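You operate a simulated robot arm through the tools that you are given. There is no shell and no other tool. Be economical: measure what you need, move in short steps, check, and stop when the job is done.

Carry out the task below with a simulated robot arm. There is one attempt and no reset: what you move stays moved.

TASK
Take the white jug and put it on the plate with the brown rim. Then take the can labelled "lime" from the dining table top and put it on the teal coaster.

It is judged by the outcome, as a careful person would: the job done as asked, and still so three seconds after it is handed in. It fails if anything else is knocked over, pushed out of place, dropped, spilled or broken.

THE ROBOT
A 6-joint arm with a two-finger parallel gripper, fixed in place. Base frame: the origin is at the foot of the arm, x ahead of it, y to its left, z up; the work surface is at about z = 0. Lengths are in mm, angles in degrees, forces in N, time in s.
With the tool pointing down near the work surface it reaches from about 140 to 580 mm from the base axis. Its first joint turns from -66.0 to 66.0 degrees. Payload 2.1 kg.
Tool frame: the origin (TCP) lies between the finger pads and is the grasp point; the fingertips stand 30 mm ahead of it; z points along the fingers, y is the line along which they close. The gripper opens to 94 mm. The fingers are 28 mm wide and 10 mm thick; the gripper's body (50 by 96 mm) begins 55 mm behind the TCP.
Orientation is that of the tool frame in the base frame, as a unit quaternion [w, x, y, z]. With the fingers straight down and closing along the base's y, the tool's x points along the base's -x, its y along +y and its z along -z.

THE INTERFACE
- The arm moves only by the tool apply_moves. Its argument "plan" is a list of rows, each an object of numbers (a shift or turn left out is 0, a gripper value left out holds the last): "wx", "wy", "wz": the turn, a rotation vector about the tool's x, y, z in degrees; "x", "y", "z": the shift along the tool's x, y, z in mm; "fingers": the finger opening in mm, from 0 to 94. In form: [{"wx": .., "wy": .., "wz": .., "x": .., "y": .., "z": .., "fingers": ..}, ...]. A call has 1 to 20 rows; each row is the pose to reach, as a shift and turn from the pose commanded when the call began, along the tool's axes at that moment. A row lasts 0.2 s, in which the tool goes at most 50 mm and 8.6 degrees; a call with a longer step from one row to the next is refused whole, and so is a gripper value outside its range. A pose out of reach is approached as far as the arm can. The call stops where the force on the tool passes 40 N (or 10 N more than at its start, if that is more) or the arm is blocked; 0.2 s more then pass. The fingers move at their own pace (about 72 mm/s each) and stop on an object; they squeeze with about 32 N. The grip force told is the motor's: it shows also when the fingers shut on nothing. Time passes only in rows, and 0.2 s behind the last, so rows that repeat a pose let the fingers close. It gives the time, the measured TCP pose, the force on the tool (base axes), the opening and the grip force at its end, in the units of the frame above (readings bear some noise).
- Cameras (640 x 400 px; columns grow to the right, rows downward): "scene" is fixed at [57.9, -371.5, 473.6]; the picture's right is [0.68, -0.73, 0.00], its down [-0.45, -0.42, -0.79] and it looks along [0.58, 0.53, -0.62] (base axes); focal length 296 px, centre (320, 200). "wrist" rides on the gripper at [-37, 0, -58] in the tool frame; the picture's right is [0.00, -1.00, 0.00], its down [0.97, 0.00, -0.24] and it looks along [0.24, 0.00, 0.97] (tool axes); focal length 218 px, centre (320, 200).
- grab_frame(camera): a new picture of that camera. No time passes.
- probe_pixels(camera, pixels): for up to 12 pixels [column, row] of the newest picture of that camera ("zoom" is the newest enlarged one), the place [x, y, z] in the base frame of the surface seen there, good to about 2 mm, but the place of the scene camera against the robot may be out by one fixed shift of up to 18 mm in any direction. No time passes.
- zoom(camera, box): a new picture of the part [left, top, right, bottom] of that camera's present view, enlarged. No time passes.
- finish_job(): hands the job in; it is judged then, once.

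Work in short steps. Measure before you move; look again where a grasp or a placing could have gone wrong, and mend it. You have 80 turns and 54 pictures in all, the two below and enlarged ones among them. Open the gripper and draw the arm clear of the work before you hand the job in, unless the task says otherwise; then end with one line.

The tools are called after "Request:" by a JSON object that holds its "method" and its "body". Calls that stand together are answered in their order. apply_moves: Moves the arm, as the interface text tells. Its arguments: {"type":"object","properties":{"plan":{"type":"array","items":{"type":"object","properties":{"wx":{"type":"number"},"wy":{"type":"number"},"wz":{"type":"number"},"x":{"type":"number"},"y":{"type":"number"},"z":{"type":"number"},"fingers":{"type":"number"}}}}},"required":["plan"]} The other tools are called the same way: grab_frame (camera) takes a picture; probe_pixels (camera, pixels) gives the place of the surface under pixels of a picture; zoom (camera, box) takes an enlarged picture of a part of a camera's view; finish_job () hands the job in.

At the start:

```text
t: 0.0
ee_pos: [311.3, 36.1, 260.8]
ee_rot: [0.0, 0.0, 1.0, 0.0]
wrist_force: [0.3, 0.2, -0.1]
grip_width: 94.2
grasp_force: 0.0
```

scene: 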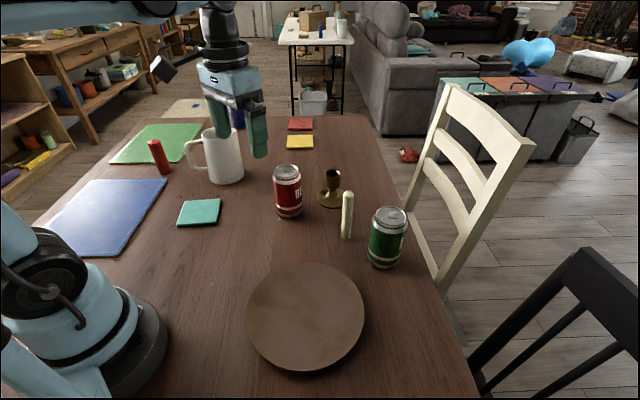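
wrist: 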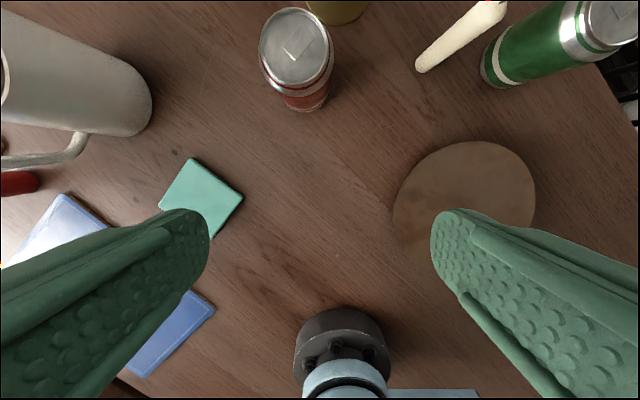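

The scene shows a white jug near (222,155), a brown disc near (305,315), cans near (288,190) and (386,238), and a teal square near (200,212). I zoom in to check the labels and the plate.

Request:
{"method": "zoom", "body": {"camera": "scene", "box": [230, 140, 430, 265]}}

Request:
{"method": "zoom", "body": {"camera": "scene", "box": [100, 90, 340, 240]}}

Request:
{"method": "probe_pixels", "body": {"camera": "scene", "pixels": [[305, 315], [247, 318], [364, 315], [305, 263], [305, 370], [200, 212], [222, 180], [285, 168], [386, 213], [285, 210], [386, 260], [346, 215]]}}

Request:
{"method": "probe_pixels", "body": {"camera": "wrist", "pixels": [[465, 200], [465, 145], [530, 200], [400, 200], [297, 40], [610, 20], [215, 190], [188, 160], [240, 198], [140, 110], [80, 140], [30, 165]]}}

```text
3.20 times, centred on (330, 202) of scene
```

zoom: 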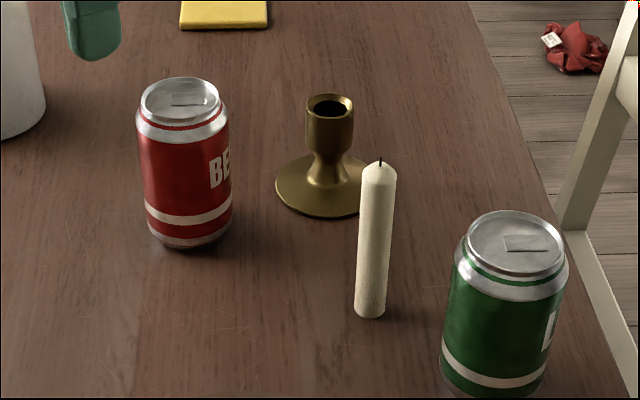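

```text
2.67 times, centred on (220, 165) of scene
```

zoom: 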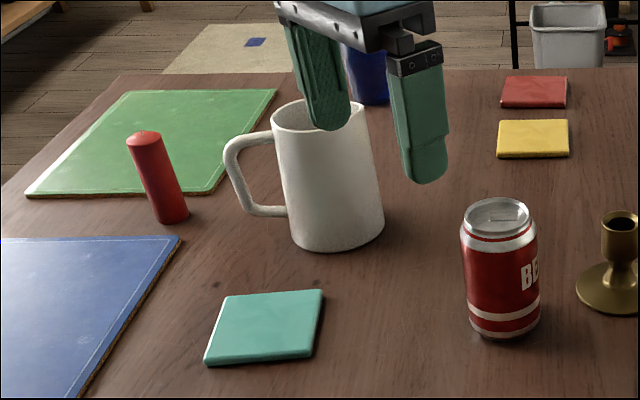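

```text
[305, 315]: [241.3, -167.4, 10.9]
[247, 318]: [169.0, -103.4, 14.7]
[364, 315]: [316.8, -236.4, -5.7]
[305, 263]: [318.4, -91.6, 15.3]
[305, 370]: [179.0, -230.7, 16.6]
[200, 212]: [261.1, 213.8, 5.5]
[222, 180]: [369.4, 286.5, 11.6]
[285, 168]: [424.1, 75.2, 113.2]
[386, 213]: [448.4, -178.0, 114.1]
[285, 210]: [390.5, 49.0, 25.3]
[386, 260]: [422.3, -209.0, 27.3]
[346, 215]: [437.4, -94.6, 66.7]
```

```text
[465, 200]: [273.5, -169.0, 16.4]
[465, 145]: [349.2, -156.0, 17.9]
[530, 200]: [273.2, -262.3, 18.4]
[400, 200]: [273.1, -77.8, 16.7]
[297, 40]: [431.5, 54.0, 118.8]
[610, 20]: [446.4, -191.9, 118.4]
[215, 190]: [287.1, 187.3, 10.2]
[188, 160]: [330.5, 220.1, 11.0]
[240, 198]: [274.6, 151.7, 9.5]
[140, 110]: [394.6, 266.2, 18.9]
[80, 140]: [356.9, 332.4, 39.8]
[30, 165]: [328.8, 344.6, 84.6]
```

The wrist view shows only one plate, centred around (265,-170). I raise the tool and move it toward the jug to view it from above, measuring its size, contents and handle.

Request:
{"method": "apply_moves", "body": {"plan": [{"y": 40, "z": -20}, {"y": 80, "z": -40}, {"y": 120, "z": -60}, {"y": 160, "z": -70, "x": -10}, {"y": 190, "z": -70, "x": -20}, {"y": 190, "z": -70, "x": -20}]}}

Request:
{"method": "grab_frame", "body": {"camera": "wrist"}}

Request:
{"method": "grab_frame", "body": {"camera": "scene"}}

```text
t: 1.4
ee_pos: [332.0, 226.3, 330.2]
ee_rot: [0.0, 0.0, 1.0, 0.0]
wrist_force: [0.5, 0.1, -0.2]
grip_width: 93.9
grasp_force: 0.1
```

```text
49 pictures are left
```

wrist: 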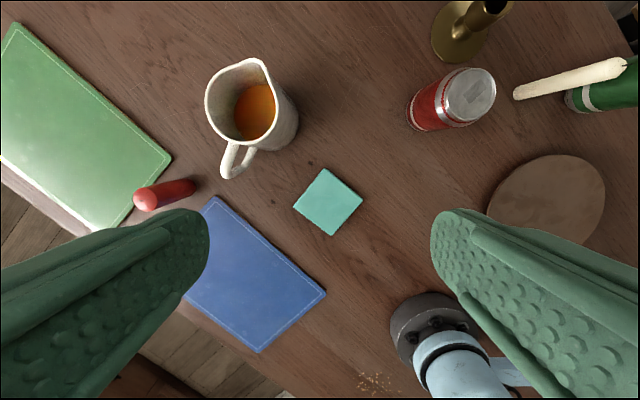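

```text
48 pictures are left
```

scene: 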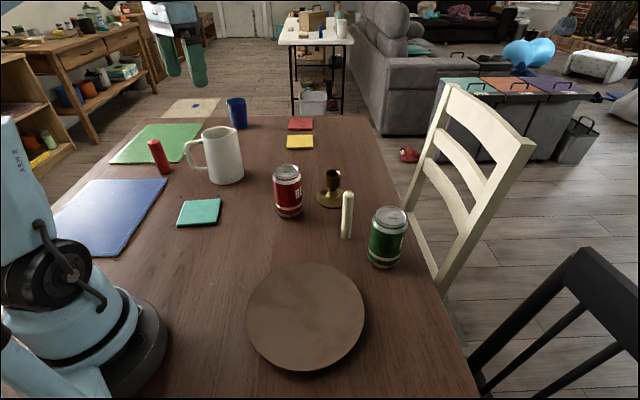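

The jug at wrist (253,105) holds an orange liquid, so it must stay upright. I zoom in and measure it.

Request:
{"method": "zoom", "body": {"camera": "wrist", "box": [180, 40, 340, 190]}}

Request:
{"method": "probe_pixels", "body": {"camera": "wrist", "pixels": [[208, 100], [274, 85], [250, 60], [232, 138], [255, 110], [228, 176], [236, 150], [297, 115], [270, 147], [327, 202], [270, 70], [212, 120]]}}

Request:
{"method": "zoom", "body": {"camera": "scene", "box": [180, 90, 260, 200]}}

Request:
{"method": "probe_pixels", "body": {"camera": "scene", "pixels": [[222, 130], [242, 135], [212, 160], [240, 160], [225, 160], [215, 180], [242, 175], [192, 145], [205, 131], [200, 168], [228, 183], [205, 145]]}}

```text
2.67 times, centred on (260, 115) of wrist
```

zoom: 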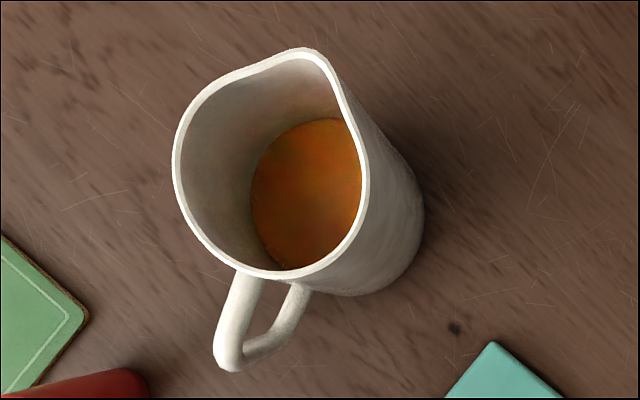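

```text
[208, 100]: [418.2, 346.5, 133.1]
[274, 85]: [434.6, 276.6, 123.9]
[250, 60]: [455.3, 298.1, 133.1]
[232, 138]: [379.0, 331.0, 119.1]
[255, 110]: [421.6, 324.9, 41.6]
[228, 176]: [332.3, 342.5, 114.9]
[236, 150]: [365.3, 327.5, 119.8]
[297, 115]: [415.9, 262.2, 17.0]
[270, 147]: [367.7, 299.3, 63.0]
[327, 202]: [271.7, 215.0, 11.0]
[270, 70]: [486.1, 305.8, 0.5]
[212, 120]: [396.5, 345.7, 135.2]
```

```text
3.64 times, centred on (220, 145) of scene
```

zoom: 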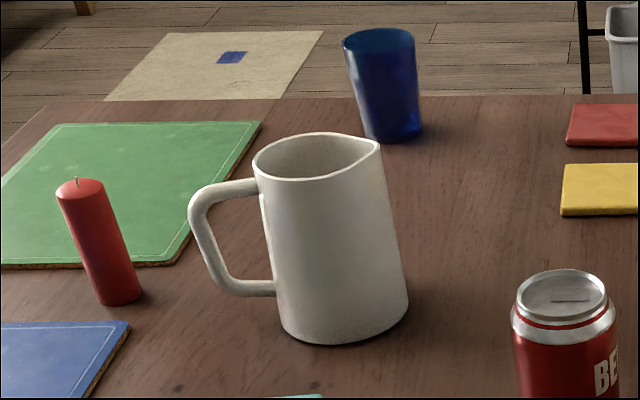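

```text
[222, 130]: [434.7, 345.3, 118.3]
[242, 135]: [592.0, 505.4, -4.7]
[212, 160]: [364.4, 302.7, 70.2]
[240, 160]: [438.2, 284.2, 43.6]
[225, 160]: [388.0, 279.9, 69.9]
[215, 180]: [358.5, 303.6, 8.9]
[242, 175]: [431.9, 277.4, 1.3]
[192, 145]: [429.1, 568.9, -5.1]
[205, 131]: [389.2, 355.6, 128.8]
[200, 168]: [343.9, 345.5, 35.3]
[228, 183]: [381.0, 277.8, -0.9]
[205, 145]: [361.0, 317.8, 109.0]
```

Rim height is about 135 and its centre is near (412,311). The handle points toward (335,342) and the spout toward (455,298). I go above it with the fingers yawed 22° so they close across the handle line, then look again.

Request:
{"method": "apply_moves", "body": {"plan": [{"x": -20, "y": 20, "z": 15, "wz": 6}, {"x": -40, "y": 42, "z": 30, "wz": 12}, {"x": -60, "y": 64, "z": 45, "wz": 18}, {"x": -80, "y": 85, "z": 60, "wz": 22}, {"x": -80, "y": 85, "z": 70, "wz": 22}, {"x": -80, "y": 85, "z": 70, "wz": 22}]}}

Request:
{"method": "grab_frame", "body": {"camera": "wrist"}}

```text
t: 2.8
ee_pos: [412.0, 311.3, 260.7]
ee_rot: [0.0, 0.191, 0.982, 0.0]
wrist_force: [-0.4, -0.2, -0.4]
grip_width: 94.1
grasp_force: 0.2
```

```text
45 pictures are left
```

wrist: 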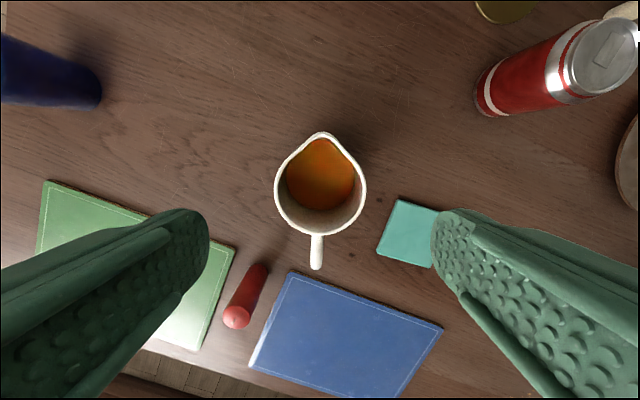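

The jug is aligned, with its rim running from column 276 to 365 and the handle straight down at (317,250). I probe the rim.

Request:
{"method": "probe_pixels", "body": {"camera": "wrist", "pixels": [[277, 185], [363, 185], [285, 212], [355, 212], [320, 232], [320, 134], [318, 265], [320, 180], [260, 270], [237, 318]]}}

Request:
{"method": "zoom", "body": {"camera": "wrist", "box": [240, 110, 400, 290]}}

```text
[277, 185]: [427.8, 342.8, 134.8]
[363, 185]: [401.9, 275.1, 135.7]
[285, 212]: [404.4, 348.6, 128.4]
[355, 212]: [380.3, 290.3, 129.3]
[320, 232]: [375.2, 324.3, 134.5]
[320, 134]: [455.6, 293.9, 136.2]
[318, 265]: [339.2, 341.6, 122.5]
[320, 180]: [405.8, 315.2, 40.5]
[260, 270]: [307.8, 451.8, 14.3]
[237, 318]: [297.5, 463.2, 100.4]
```

```text
2.22 times, centred on (320, 200) of wrist
```

zoom: 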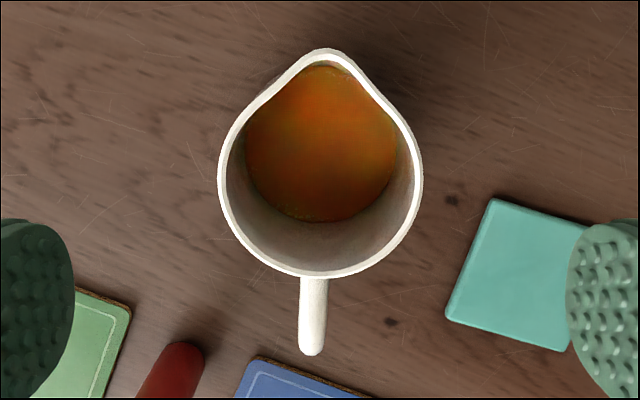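

The rim is about 75 wide, its centre about (411,310), with the TCP directly above. I descend to z≈100 and close.

Request:
{"method": "apply_moves", "body": {"plan": [{"z": 40}, {"z": 75}, {"z": 100}, {"z": 120}, {"z": 140}, {"z": 160}, {"z": 160}, {"z": 160, "fingers": 60}, {"z": 160, "fingers": 60}, {"z": 160, "fingers": 60}]}}

```text
t: 5.0
ee_pos: [410.6, 309.5, 100.0]
ee_rot: [0.0, 0.19, 0.982, 0.0]
wrist_force: [-1.1, 0.3, 0.4]
grip_width: 89.0
grasp_force: 31.9
```

The fingers stopped at 89 mm with 32 N, which fits a body that widens downward. I check with pictures before lifting.

Request:
{"method": "grab_frame", "body": {"camera": "scene"}}

Request:
{"method": "grab_frame", "body": {"camera": "wrist"}}

```text
43 pictures are left
```

scene: 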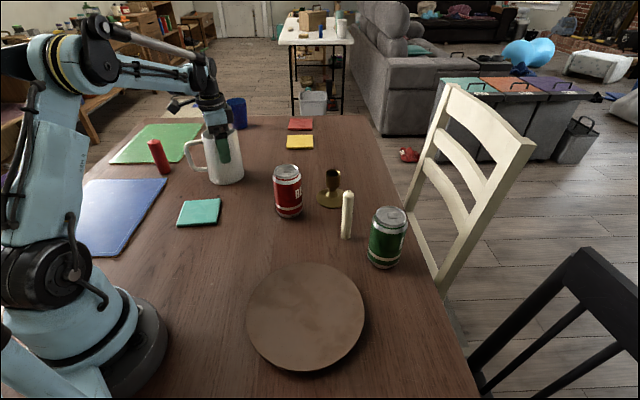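

```text
42 pictures are left
```

wrist: 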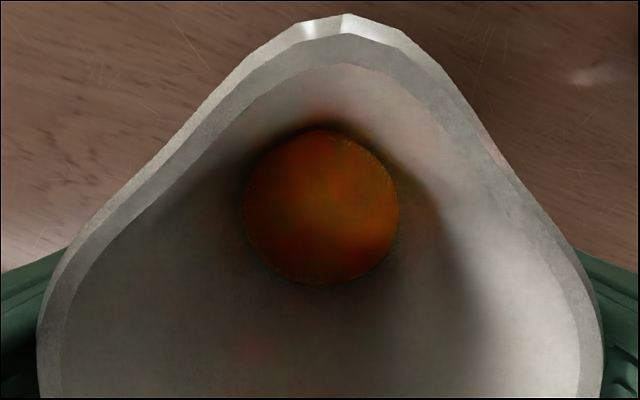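

The jug sits between both fingers, so I lift gently.

Request:
{"method": "apply_moves", "body": {"plan": [{"z": -4}, {"z": -12}, {"z": -24}, {"z": -36}, {"z": -48}, {"z": -58}, {"z": -64}, {"z": -66}]}}

Request:
{"method": "zoom", "body": {"camera": "scene", "box": [140, 60, 300, 220]}}

```text
t: 6.8
ee_pos: [409.2, 309.7, 167.4]
ee_rot: [0.0, 0.191, 0.982, -0.001]
wrist_force: [-0.2, 0.8, -5.9]
grip_width: 88.8
grasp_force: 32.4
```

```text
2.50 times, centred on (220, 140) of scene
```

zoom: 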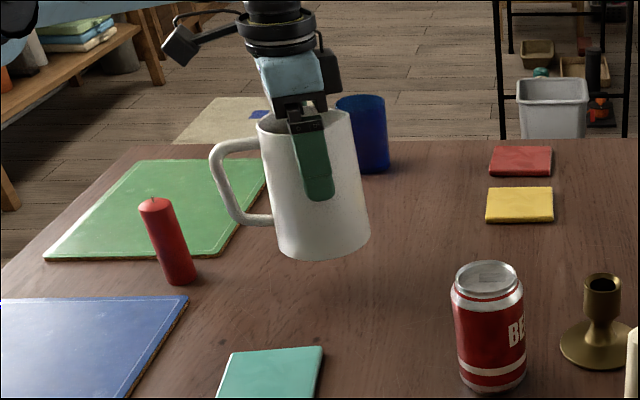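

The jug is lifted upright, weighing about 6 N, with its bottom at about z 66. I raise it above the cans (top about 119) and carry it smoothly toward the plate centre at about (257,-170).

Request:
{"method": "apply_moves", "body": {"plan": [{"z": -8}, {"z": -24}, {"z": -44}, {"z": -64}, {"z": -80}, {"z": -88}, {"z": -90, "x": -0.6, "y": -7.5}, {"z": -90, "x": -1.9, "y": -25}, {"z": -90, "x": -3.9, "y": -50}, {"z": -90, "x": -6.5, "y": -85}, {"z": -90, "x": -9.8, "y": -128}, {"z": -90, "x": -13.3, "y": -173}, {"z": -90, "x": -16.8, "y": -219}, {"z": -90, "x": -20.4, "y": -266}, {"z": -90, "x": -24, "y": -312}, {"z": -90, "x": -27.5, "y": -358}, {"z": -90, "x": -30.8, "y": -401}, {"z": -90, "x": -33.9, "y": -441}, {"z": -90, "x": -36.4, "y": -474}, {"z": -90, "x": -37.9, "y": -494}]}}

Request:
{"method": "grab_frame", "body": {"camera": "scene"}}

Request:
{"method": "grab_frame", "body": {"camera": "wrist"}}

```text
t: 11.0
ee_pos: [260.2, -159.5, 256.0]
ee_rot: [-0.001, 0.19, 0.982, 0.001]
wrist_force: [-1.3, -0.4, -6.6]
grip_width: 88.9
grasp_force: 32.0
```

```text
40 pictures are left
```

scene: 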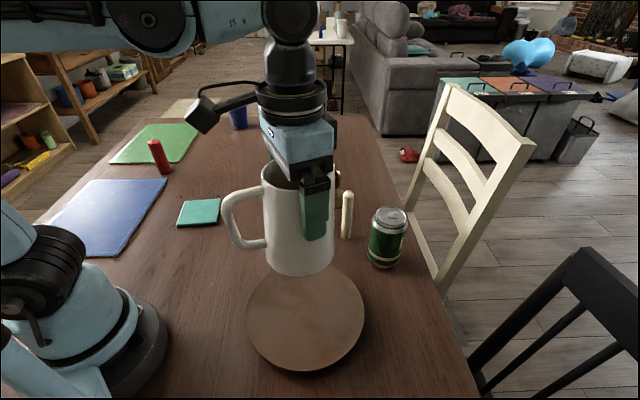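

```text
39 pictures are left
```

wrist: 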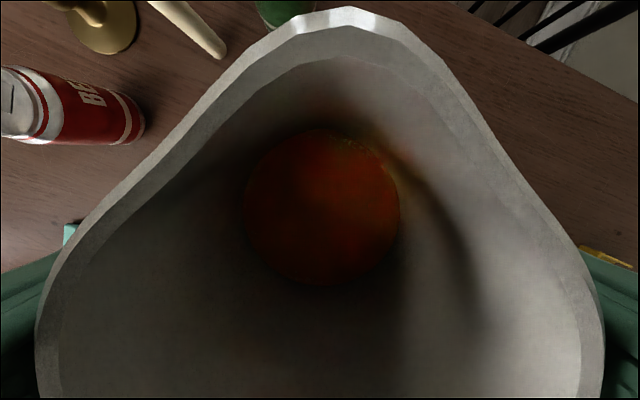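

The jug is above the plate. I move the last bit to its centre and descend to z≈124; contact is expected near 116.

Request:
{"method": "apply_moves", "body": {"plan": [{"x": -0.6, "y": -7, "z": 3}, {"x": -0.6, "y": -8, "z": 15}, {"x": -0.6, "y": -8, "z": 35}, {"x": -0.6, "y": -8, "z": 58}, {"x": -0.6, "y": -8, "z": 80}, {"x": -0.6, "y": -8, "z": 100}, {"x": -0.6, "y": -8, "z": 116}, {"x": -0.6, "y": -8, "z": 126}, {"x": -0.6, "y": -8, "z": 131}, {"x": -0.6, "y": -8, "z": 132}]}}

Request:
{"method": "zoom", "body": {"camera": "scene", "box": [210, 200, 400, 390]}}

```text
t: 13.2
ee_pos: [260.4, -167.8, 126.1]
ee_rot: [-0.001, 0.19, 0.982, -0.001]
wrist_force: [0.0, -0.1, -5.2]
grip_width: 88.8
grasp_force: 31.7
```

```text
2.11 times, centred on (305, 295) of scene
```

zoom: 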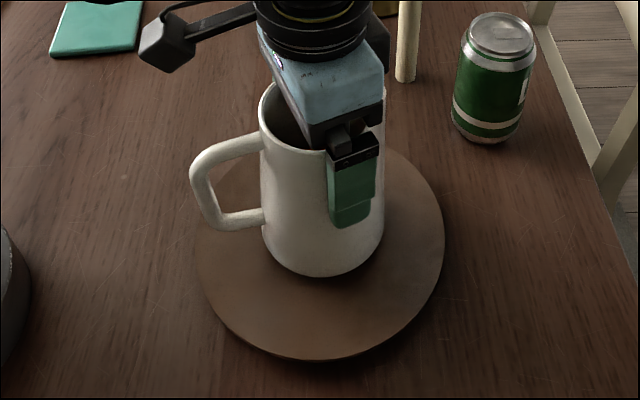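

The jug is centred over the plate about 10 mm up. I lower it in small steps while watching the force.

Request:
{"method": "apply_moves", "body": {"plan": [{"z": 2}, {"z": 4}, {"z": 6}, {"z": 7}, {"z": 7}]}}

```text
t: 14.4
ee_pos: [260.6, -169.7, 117.7]
ee_rot: [-0.001, 0.191, 0.982, -0.001]
wrist_force: [0.2, -0.1, -6.0]
grip_width: 89.1
grasp_force: 32.1
```

Request:
{"method": "apply_moves", "body": {"plan": [{"z": 1}, {"z": 2}, {"z": 2}]}}

```text
t: 15.2
ee_pos: [259.1, -169.1, 115.9]
ee_rot: [0.001, 0.191, 0.982, 0.0]
wrist_force: [0.1, 0.8, -6.0]
grip_width: 89.0
grasp_force: 31.6
```

Still about −6 N, so there is no contact yet. I continue down in 1 mm steps.

Request:
{"method": "apply_moves", "body": {"plan": [{"z": 1}, {"z": 2}, {"z": 2}]}}

Request:
{"method": "zoom", "body": {"camera": "scene", "box": [250, 260, 370, 360]}}

```text
t: 16.0
ee_pos: [257.7, -168.6, 113.8]
ee_rot: [0.001, 0.191, 0.982, 0.0]
wrist_force: [0.9, -0.7, -5.5]
grip_width: 89.0
grasp_force: 32.2
```

```text
4.00 times, centred on (310, 310) of scene
```

zoom: 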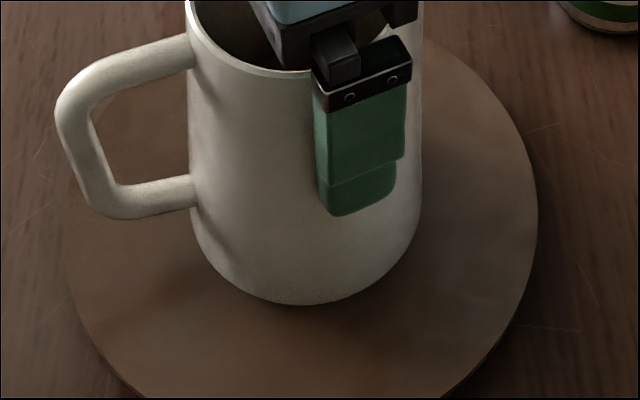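

Request:
{"method": "apply_moves", "body": {"plan": [{"z": 1}, {"z": 2}, {"z": 3}, {"z": 3}]}}

```text
t: 17.0
ee_pos: [259.3, -169.1, 111.1]
ee_rot: [0.0, 0.191, 0.982, 0.0]
wrist_force: [-2.7, -0.1, 3.7]
grip_width: 89.0
grasp_force: 31.9
```

The force went from −6 to +3.7 N, so the jug is resting on the plate. I release and check before rising.

Request:
{"method": "apply_moves", "body": {"plan": [{"fingers": 94}, {"fingers": 94}, {"fingers": 94}]}}

Request:
{"method": "zoom", "body": {"camera": "scene", "box": [250, 260, 370, 360]}}

```text
t: 17.8
ee_pos: [259.9, -168.6, 111.9]
ee_rot: [0.001, 0.191, 0.982, 0.0]
wrist_force: [0.3, 0.1, -0.5]
grip_width: 93.9
grasp_force: 0.0
```

```text
4.00 times, centred on (310, 310) of scene
```

zoom: 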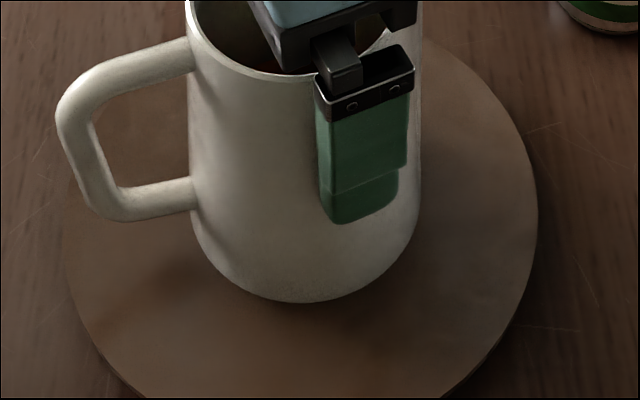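

Request:
{"method": "apply_moves", "body": {"plan": [{"z": -8}, {"z": -25}, {"z": -45}, {"z": -70}, {"z": -100}, {"z": -130}, {"z": -150}, {"z": -150}]}}

Request:
{"method": "grab_frame", "body": {"camera": "wrist"}}

Request:
{"method": "grab_frame", "body": {"camera": "scene"}}

```text
t: 19.6
ee_pos: [257.5, -170.2, 260.4]
ee_rot: [0.0, 0.191, 0.982, 0.0]
wrist_force: [0.0, 1.3, 0.0]
grip_width: 93.8
grasp_force: 0.1
```

```text
35 pictures are left
```

wrist: 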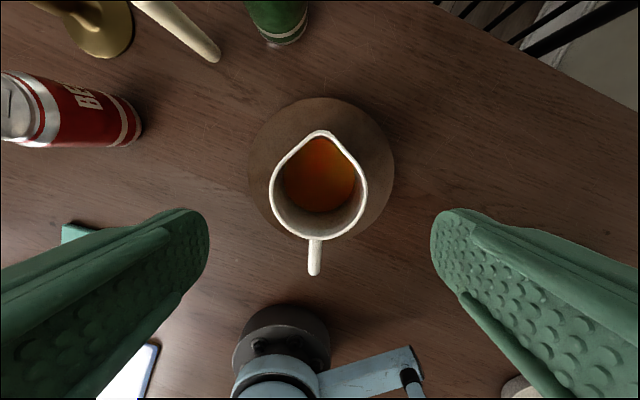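

```text
34 pictures are left
```

scene: 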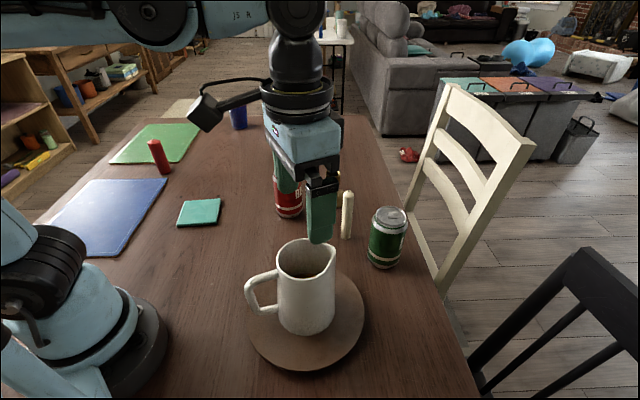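

The jug stands on the plate. I check the object at the wrist picture's lower right (515,388) and look closer at the green can's label.

Request:
{"method": "probe_pixels", "body": {"camera": "wrist", "pixels": [[515, 388], [275, 35], [318, 180], [318, 110], [320, 98], [392, 165], [250, 165]]}}

Request:
{"method": "zoom", "body": {"camera": "scene", "box": [345, 195, 425, 280]}}

Request:
{"method": "zoom", "body": {"camera": "wrist", "box": [0, 50, 160, 170]}}

```text
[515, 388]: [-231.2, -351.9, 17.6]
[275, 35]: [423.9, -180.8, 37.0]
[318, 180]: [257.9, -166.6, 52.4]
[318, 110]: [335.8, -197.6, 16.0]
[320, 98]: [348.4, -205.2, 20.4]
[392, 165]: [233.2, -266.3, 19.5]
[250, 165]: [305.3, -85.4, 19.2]
```

```text
4.71 times, centred on (385, 238) of scene
```

zoom: 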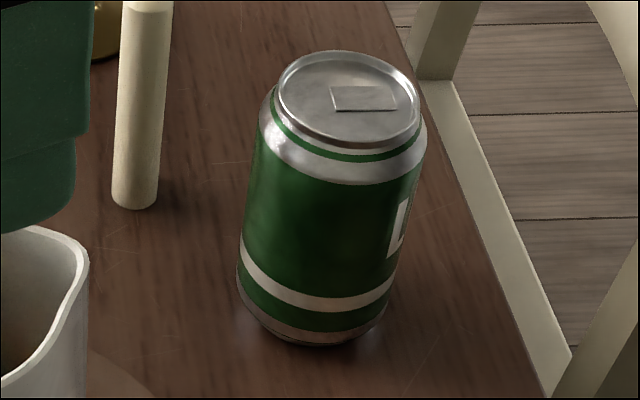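

```text
3.33 times, centred on (80, 110) of wrist
```

zoom: 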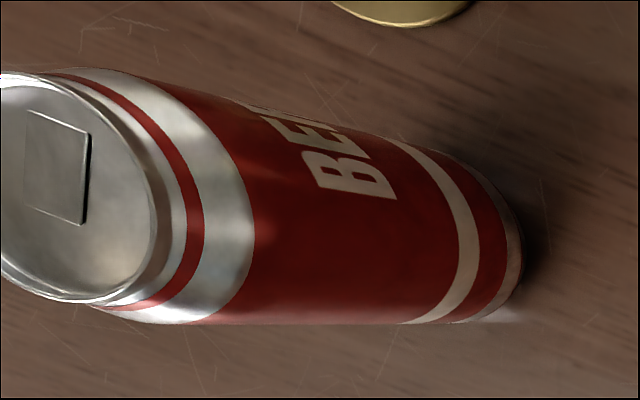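

The green label starts with "L" and the red one with "BE", so green is the lime can. I probe the nearby chair and candle for clearance.

Request:
{"method": "probe_pixels", "body": {"camera": "scene", "pixels": [[415, 200], [440, 285], [445, 110], [490, 115], [520, 150], [480, 210], [455, 90], [349, 195], [346, 235], [405, 255], [470, 150]]}}

```text
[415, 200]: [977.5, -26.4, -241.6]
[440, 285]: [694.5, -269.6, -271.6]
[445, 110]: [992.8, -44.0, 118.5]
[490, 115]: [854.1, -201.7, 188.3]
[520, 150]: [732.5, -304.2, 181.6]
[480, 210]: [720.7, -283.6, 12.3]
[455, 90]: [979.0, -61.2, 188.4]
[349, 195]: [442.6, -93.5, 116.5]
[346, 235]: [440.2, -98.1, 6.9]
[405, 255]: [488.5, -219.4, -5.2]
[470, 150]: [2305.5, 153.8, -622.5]
```

The chair is far off and the candle is about 90 mm from the can. I move above the can at z 260, keeping the yaw, and look.

Request:
{"method": "apply_moves", "body": {"plan": [{"x": -25, "y": 7}, {"x": -65, "y": 18}, {"x": -105, "y": 29}, {"x": -145, "y": 40}, {"x": -173, "y": 48}, {"x": -183, "y": 50.3}, {"x": -183, "y": 50.3}]}}

Request:
{"method": "grab_frame", "body": {"camera": "wrist"}}

```text
t: 21.2
ee_pos: [449.6, -191.8, 261.8]
ee_rot: [0.0, 0.191, 0.982, 0.0]
wrist_force: [0.3, -0.2, 0.2]
grip_width: 94.1
grasp_force: 0.1
```

```text
31 pictures are left
```

wrist: 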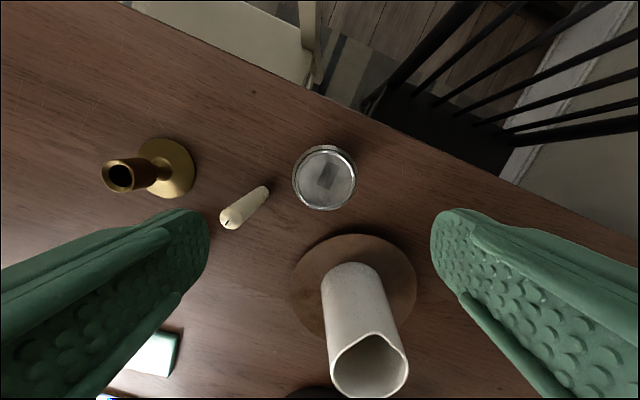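

Request:
{"method": "probe_pixels", "body": {"camera": "wrist", "pixels": [[325, 180], [299, 180], [351, 178], [325, 155], [325, 204], [232, 217], [266, 191], [368, 340], [156, 345], [174, 335], [145, 372]]}}

```text
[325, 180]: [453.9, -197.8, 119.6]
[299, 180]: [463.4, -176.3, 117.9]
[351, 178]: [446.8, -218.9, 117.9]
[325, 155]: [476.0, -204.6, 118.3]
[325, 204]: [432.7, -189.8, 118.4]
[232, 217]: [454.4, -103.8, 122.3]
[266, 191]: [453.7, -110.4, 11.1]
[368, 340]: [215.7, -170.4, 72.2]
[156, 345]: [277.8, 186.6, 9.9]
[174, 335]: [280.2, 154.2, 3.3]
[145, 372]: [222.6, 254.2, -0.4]
```

The can centre is about (454.5,-197.5) with its top at 118.5. I correct the position, descend to z≈80 and close.

Request:
{"method": "apply_moves", "body": {"plan": [{"x": -6.7, "y": -3.2, "z": 20}, {"x": -6.7, "y": -3.2, "z": 55}, {"x": -6.7, "y": -3.2, "z": 90}, {"x": -6.7, "y": -3.2, "z": 120}, {"x": -6.7, "y": -3.2, "z": 145}, {"x": -6.7, "y": -3.2, "z": 165}, {"x": -6.7, "y": -3.2, "z": 178}, {"x": -6.7, "y": -3.2, "z": 181}, {"x": -6.7, "y": -3.2, "z": 181, "fingers": 55}, {"x": -6.7, "y": -3.2, "z": 181, "fingers": 55}, {"x": -6.7, "y": -3.2, "z": 181, "fingers": 55}]}}

Request:
{"method": "grab_frame", "body": {"camera": "scene"}}

```text
t: 23.6
ee_pos: [453.0, -197.9, 79.9]
ee_rot: [0.0, 0.191, 0.982, 0.0]
wrist_force: [0.6, -0.1, 0.4]
grip_width: 64.8
grasp_force: 31.8
```

```text
30 pictures are left
```

scene: 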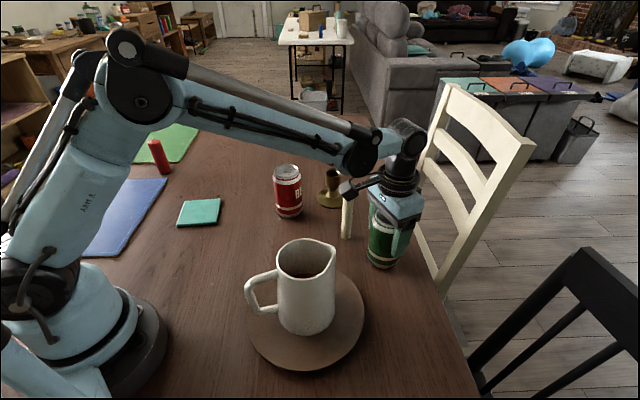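

The can is gripped at 65 mm. I lift it straight up.

Request:
{"method": "apply_moves", "body": {"plan": [{"z": -5}, {"z": -18}, {"z": -40}, {"z": -65}, {"z": -95}, {"z": -125}, {"z": -155}, {"z": -175}, {"z": -183}, {"z": -185}]}}

Request:
{"method": "grab_frame", "body": {"camera": "wrist"}}

```text
t: 25.8
ee_pos: [450.9, -197.6, 265.1]
ee_rot: [0.001, 0.191, 0.982, 0.001]
wrist_force: [0.4, 0.4, 0.1]
grip_width: 64.7
grasp_force: 32.6
```

```text
29 pictures are left
```

wrist: 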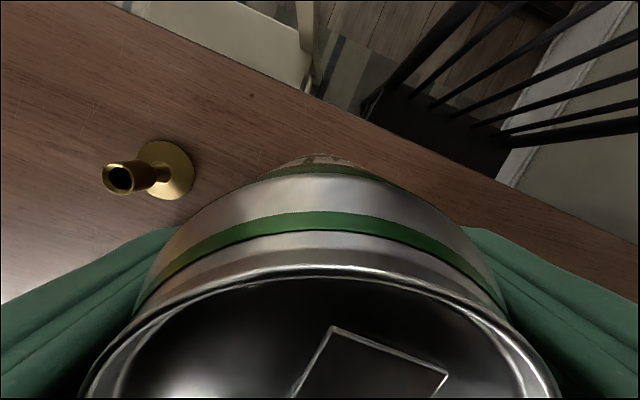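

The can is held. Before placing, I want a precise fix on the coaster, so I carry the can to a hover spot about 120 mm short of it, where the wrist camera can see it.

Request:
{"method": "apply_moves", "body": {"plan": [{"x": 6.6, "y": 4.7}, {"x": 22, "y": 15.7}, {"x": 44, "y": 31.3}, {"x": 74.7, "y": 53.2}, {"x": 109.9, "y": 78.3}, {"x": 147.2, "y": 104.9}, {"x": 184.6, "y": 131.5}, {"x": 221.9, "y": 158.1}, {"x": 259.3, "y": 184.7}, {"x": 296.7, "y": 211.3}, {"x": 331.8, "y": 236.3}, {"x": 364.8, "y": 259.8}, {"x": 395.6, "y": 281.7}, {"x": 417.5, "y": 297.4}, {"x": 432.9, "y": 308.3}, {"x": 439.5, "y": 313}, {"x": 439.5, "y": 313}]}}

Request:
{"method": "grab_frame", "body": {"camera": "wrist"}}

```text
t: 29.4
ee_pos: [161.2, 258.4, 262.2]
ee_rot: [-0.001, 0.191, 0.982, -0.001]
wrist_force: [-0.4, 0.8, -0.9]
grip_width: 64.7
grasp_force: 32.1
```

```text
28 pictures are left
```

wrist: 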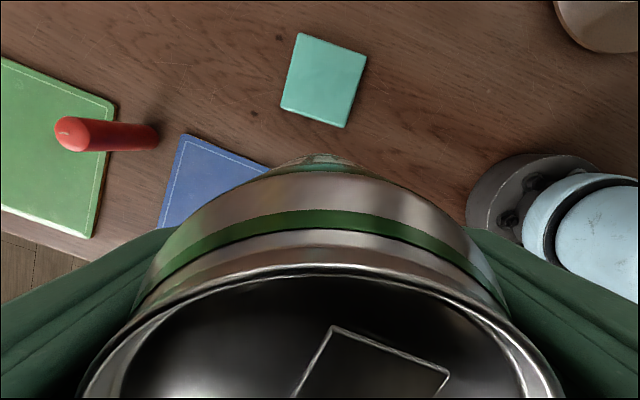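

Request:
{"method": "probe_pixels", "body": {"camera": "wrist", "pixels": [[325, 78], [300, 35], [365, 57], [344, 123], [283, 106], [333, 46], [354, 90], [313, 114], [292, 70]]}}

```text
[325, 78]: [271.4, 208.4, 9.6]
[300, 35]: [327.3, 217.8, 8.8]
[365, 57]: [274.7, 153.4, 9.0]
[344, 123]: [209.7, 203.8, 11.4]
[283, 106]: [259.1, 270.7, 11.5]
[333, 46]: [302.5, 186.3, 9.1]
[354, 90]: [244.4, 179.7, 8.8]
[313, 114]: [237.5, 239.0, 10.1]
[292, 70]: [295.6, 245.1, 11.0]
```

The coaster centre is about (269,211) with its top at z≈10, and it is about 85 mm square. I move over it and descend to roughly 12 mm above release height (about 90).

Request:
{"method": "apply_moves", "body": {"plan": [{"x": -15, "y": -0.5}, {"x": -45, "y": -1.5}, {"x": -80, "y": -2.5}, {"x": -107, "y": -3.5, "z": 5}, {"x": -117.7, "y": -3.5, "z": 25}, {"x": -117.7, "y": -3.5, "z": 55}, {"x": -117.7, "y": -3.5, "z": 85}, {"x": -117.7, "y": -3.5, "z": 115}, {"x": -117.7, "y": -3.5, "z": 138}, {"x": -117.7, "y": -3.5, "z": 153}, {"x": -117.7, "y": -3.5, "z": 160}, {"x": -117.7, "y": -3.5, "z": 160}]}}

Request:
{"method": "zoom", "body": {"camera": "scene", "box": [140, 130, 270, 250]}}

```text
t: 32.0
ee_pos: [269.5, 208.8, 104.5]
ee_rot: [0.0, 0.191, 0.982, 0.0]
wrist_force: [-0.3, 0.4, 0.1]
grip_width: 64.8
grasp_force: 31.7
```

```text
3.33 times, centred on (205, 190) of scene
```

zoom: 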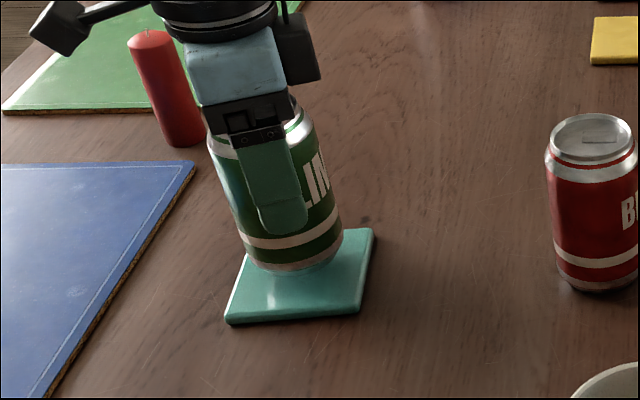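

The label reads "LIM…", so this is the right can, and it is well positioned over the coaster. I lower it the last 14 mm gently, with a small y trim.

Request:
{"method": "apply_moves", "body": {"plan": [{"y": 1, "z": 3}, {"y": 1, "z": 6}, {"y": 1, "z": 9}, {"y": 1, "z": 11}, {"y": 1, "z": 12}, {"y": 1, "z": 12}]}}

```text
t: 33.4
ee_pos: [270.3, 211.4, 93.7]
ee_rot: [-0.001, 0.191, 0.982, 0.0]
wrist_force: [0.3, 0.3, -0.2]
grip_width: 64.9
grasp_force: 32.0
```

Request:
{"method": "apply_moves", "body": {"plan": [{"z": 1}, {"z": 2}, {"z": 2}]}}

```text
t: 34.2
ee_pos: [271.1, 211.7, 90.7]
ee_rot: [0.0, 0.191, 0.982, 0.0]
wrist_force: [0.7, -0.6, -0.3]
grip_width: 65.1
grasp_force: 31.7
```

Request:
{"method": "apply_moves", "body": {"plan": [{"z": 1}, {"z": 1}]}}

Request:
{"method": "zoom", "body": {"camera": "scene", "box": [170, 160, 250, 240]}}

```text
t: 34.8
ee_pos: [270.1, 211.2, 90.8]
ee_rot: [0.0, 0.192, 0.981, 0.0]
wrist_force: [0.7, -0.8, 11.2]
grip_width: 64.7
grasp_force: 32.3
```

```text
5.00 times, centred on (210, 200) of scene
```

zoom: 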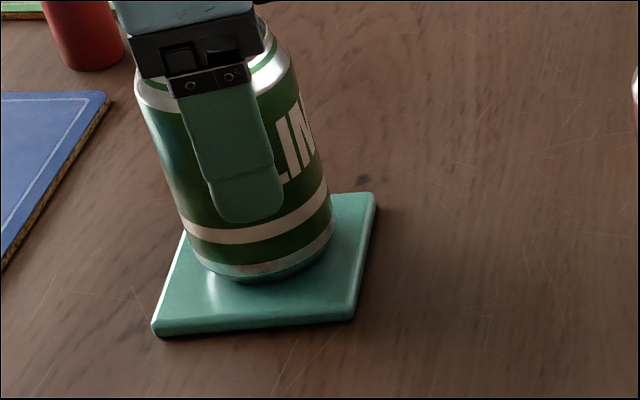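

Contact shows at 11 N, and the can is within the coaster. I open and rise straight up.

Request:
{"method": "apply_moves", "body": {"plan": [{"fingers": 94}, {"fingers": 94}, {"fingers": 94}, {"z": -8}, {"z": -25}, {"z": -50}, {"z": -85}, {"z": -120}, {"z": -155}, {"z": -175}, {"z": -175}]}}

Request:
{"method": "grab_frame", "body": {"camera": "wrist"}}

Request:
{"method": "grab_frame", "body": {"camera": "scene"}}

```text
t: 37.2
ee_pos: [272.6, 211.9, 263.5]
ee_rot: [0.0, 0.192, 0.981, 0.0]
wrist_force: [-0.2, -0.4, -0.4]
grip_width: 94.1
grasp_force: 0.1
```

```text
25 pictures are left
```

wrist: 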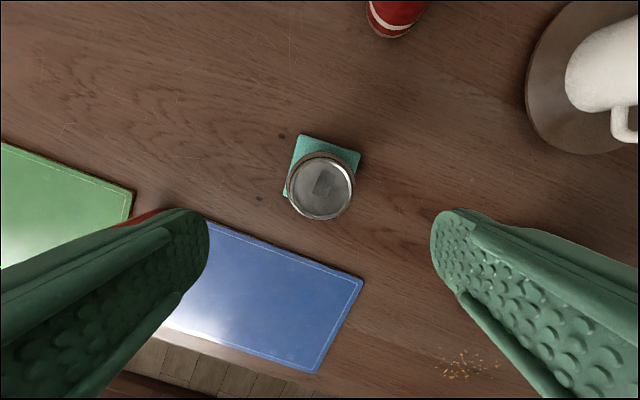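

```text
24 pictures are left
```

scene: 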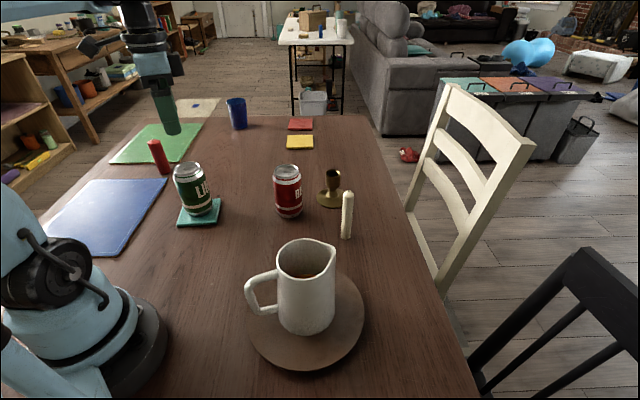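

Request:
{"method": "probe_pixels", "body": {"camera": "wrist", "pixels": [[293, 185], [349, 185], [321, 158], [321, 212], [302, 138], [357, 153], [287, 190]]}}

Request:
{"method": "zoom", "body": {"camera": "scene", "box": [150, 150, 250, 240]}}

Request:
{"method": "zoom", "body": {"camera": "scene", "box": [230, 220, 380, 380]}}

```text
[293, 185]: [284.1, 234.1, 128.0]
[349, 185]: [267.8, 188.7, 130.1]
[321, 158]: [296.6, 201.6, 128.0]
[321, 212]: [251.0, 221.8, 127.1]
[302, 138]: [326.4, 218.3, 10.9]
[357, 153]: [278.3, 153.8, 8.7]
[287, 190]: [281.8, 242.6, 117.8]
```

```text
4.44 times, centred on (200, 195) of scene
```

zoom: 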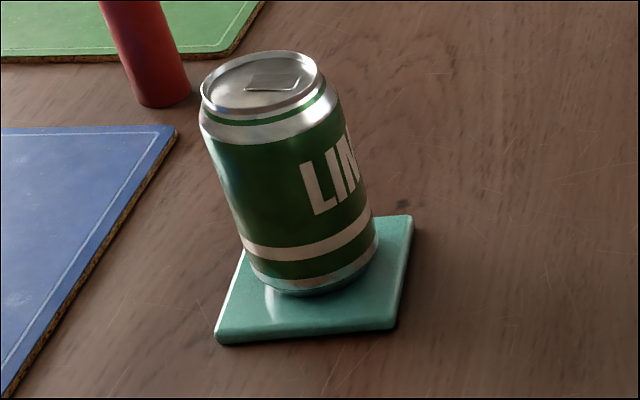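

```text
2.50 times, centred on (305, 300) of scene
```

zoom: 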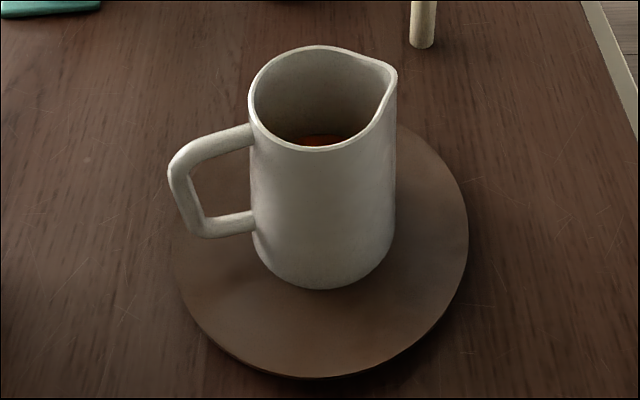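

Both objects stand where asked: the can is centred within about 6 mm on the coaster and the jug is upright on the plate. The gripper is open and well above the work, so I hand in.

Request:
{"method": "finish_job", "body": {}}

```text
The job is handed in.
```

The white jug is standing on the brown-rimmed plate with its liquid still in it, and the "lime" can is on the teal coaster. The last pictures show nothing else moved.
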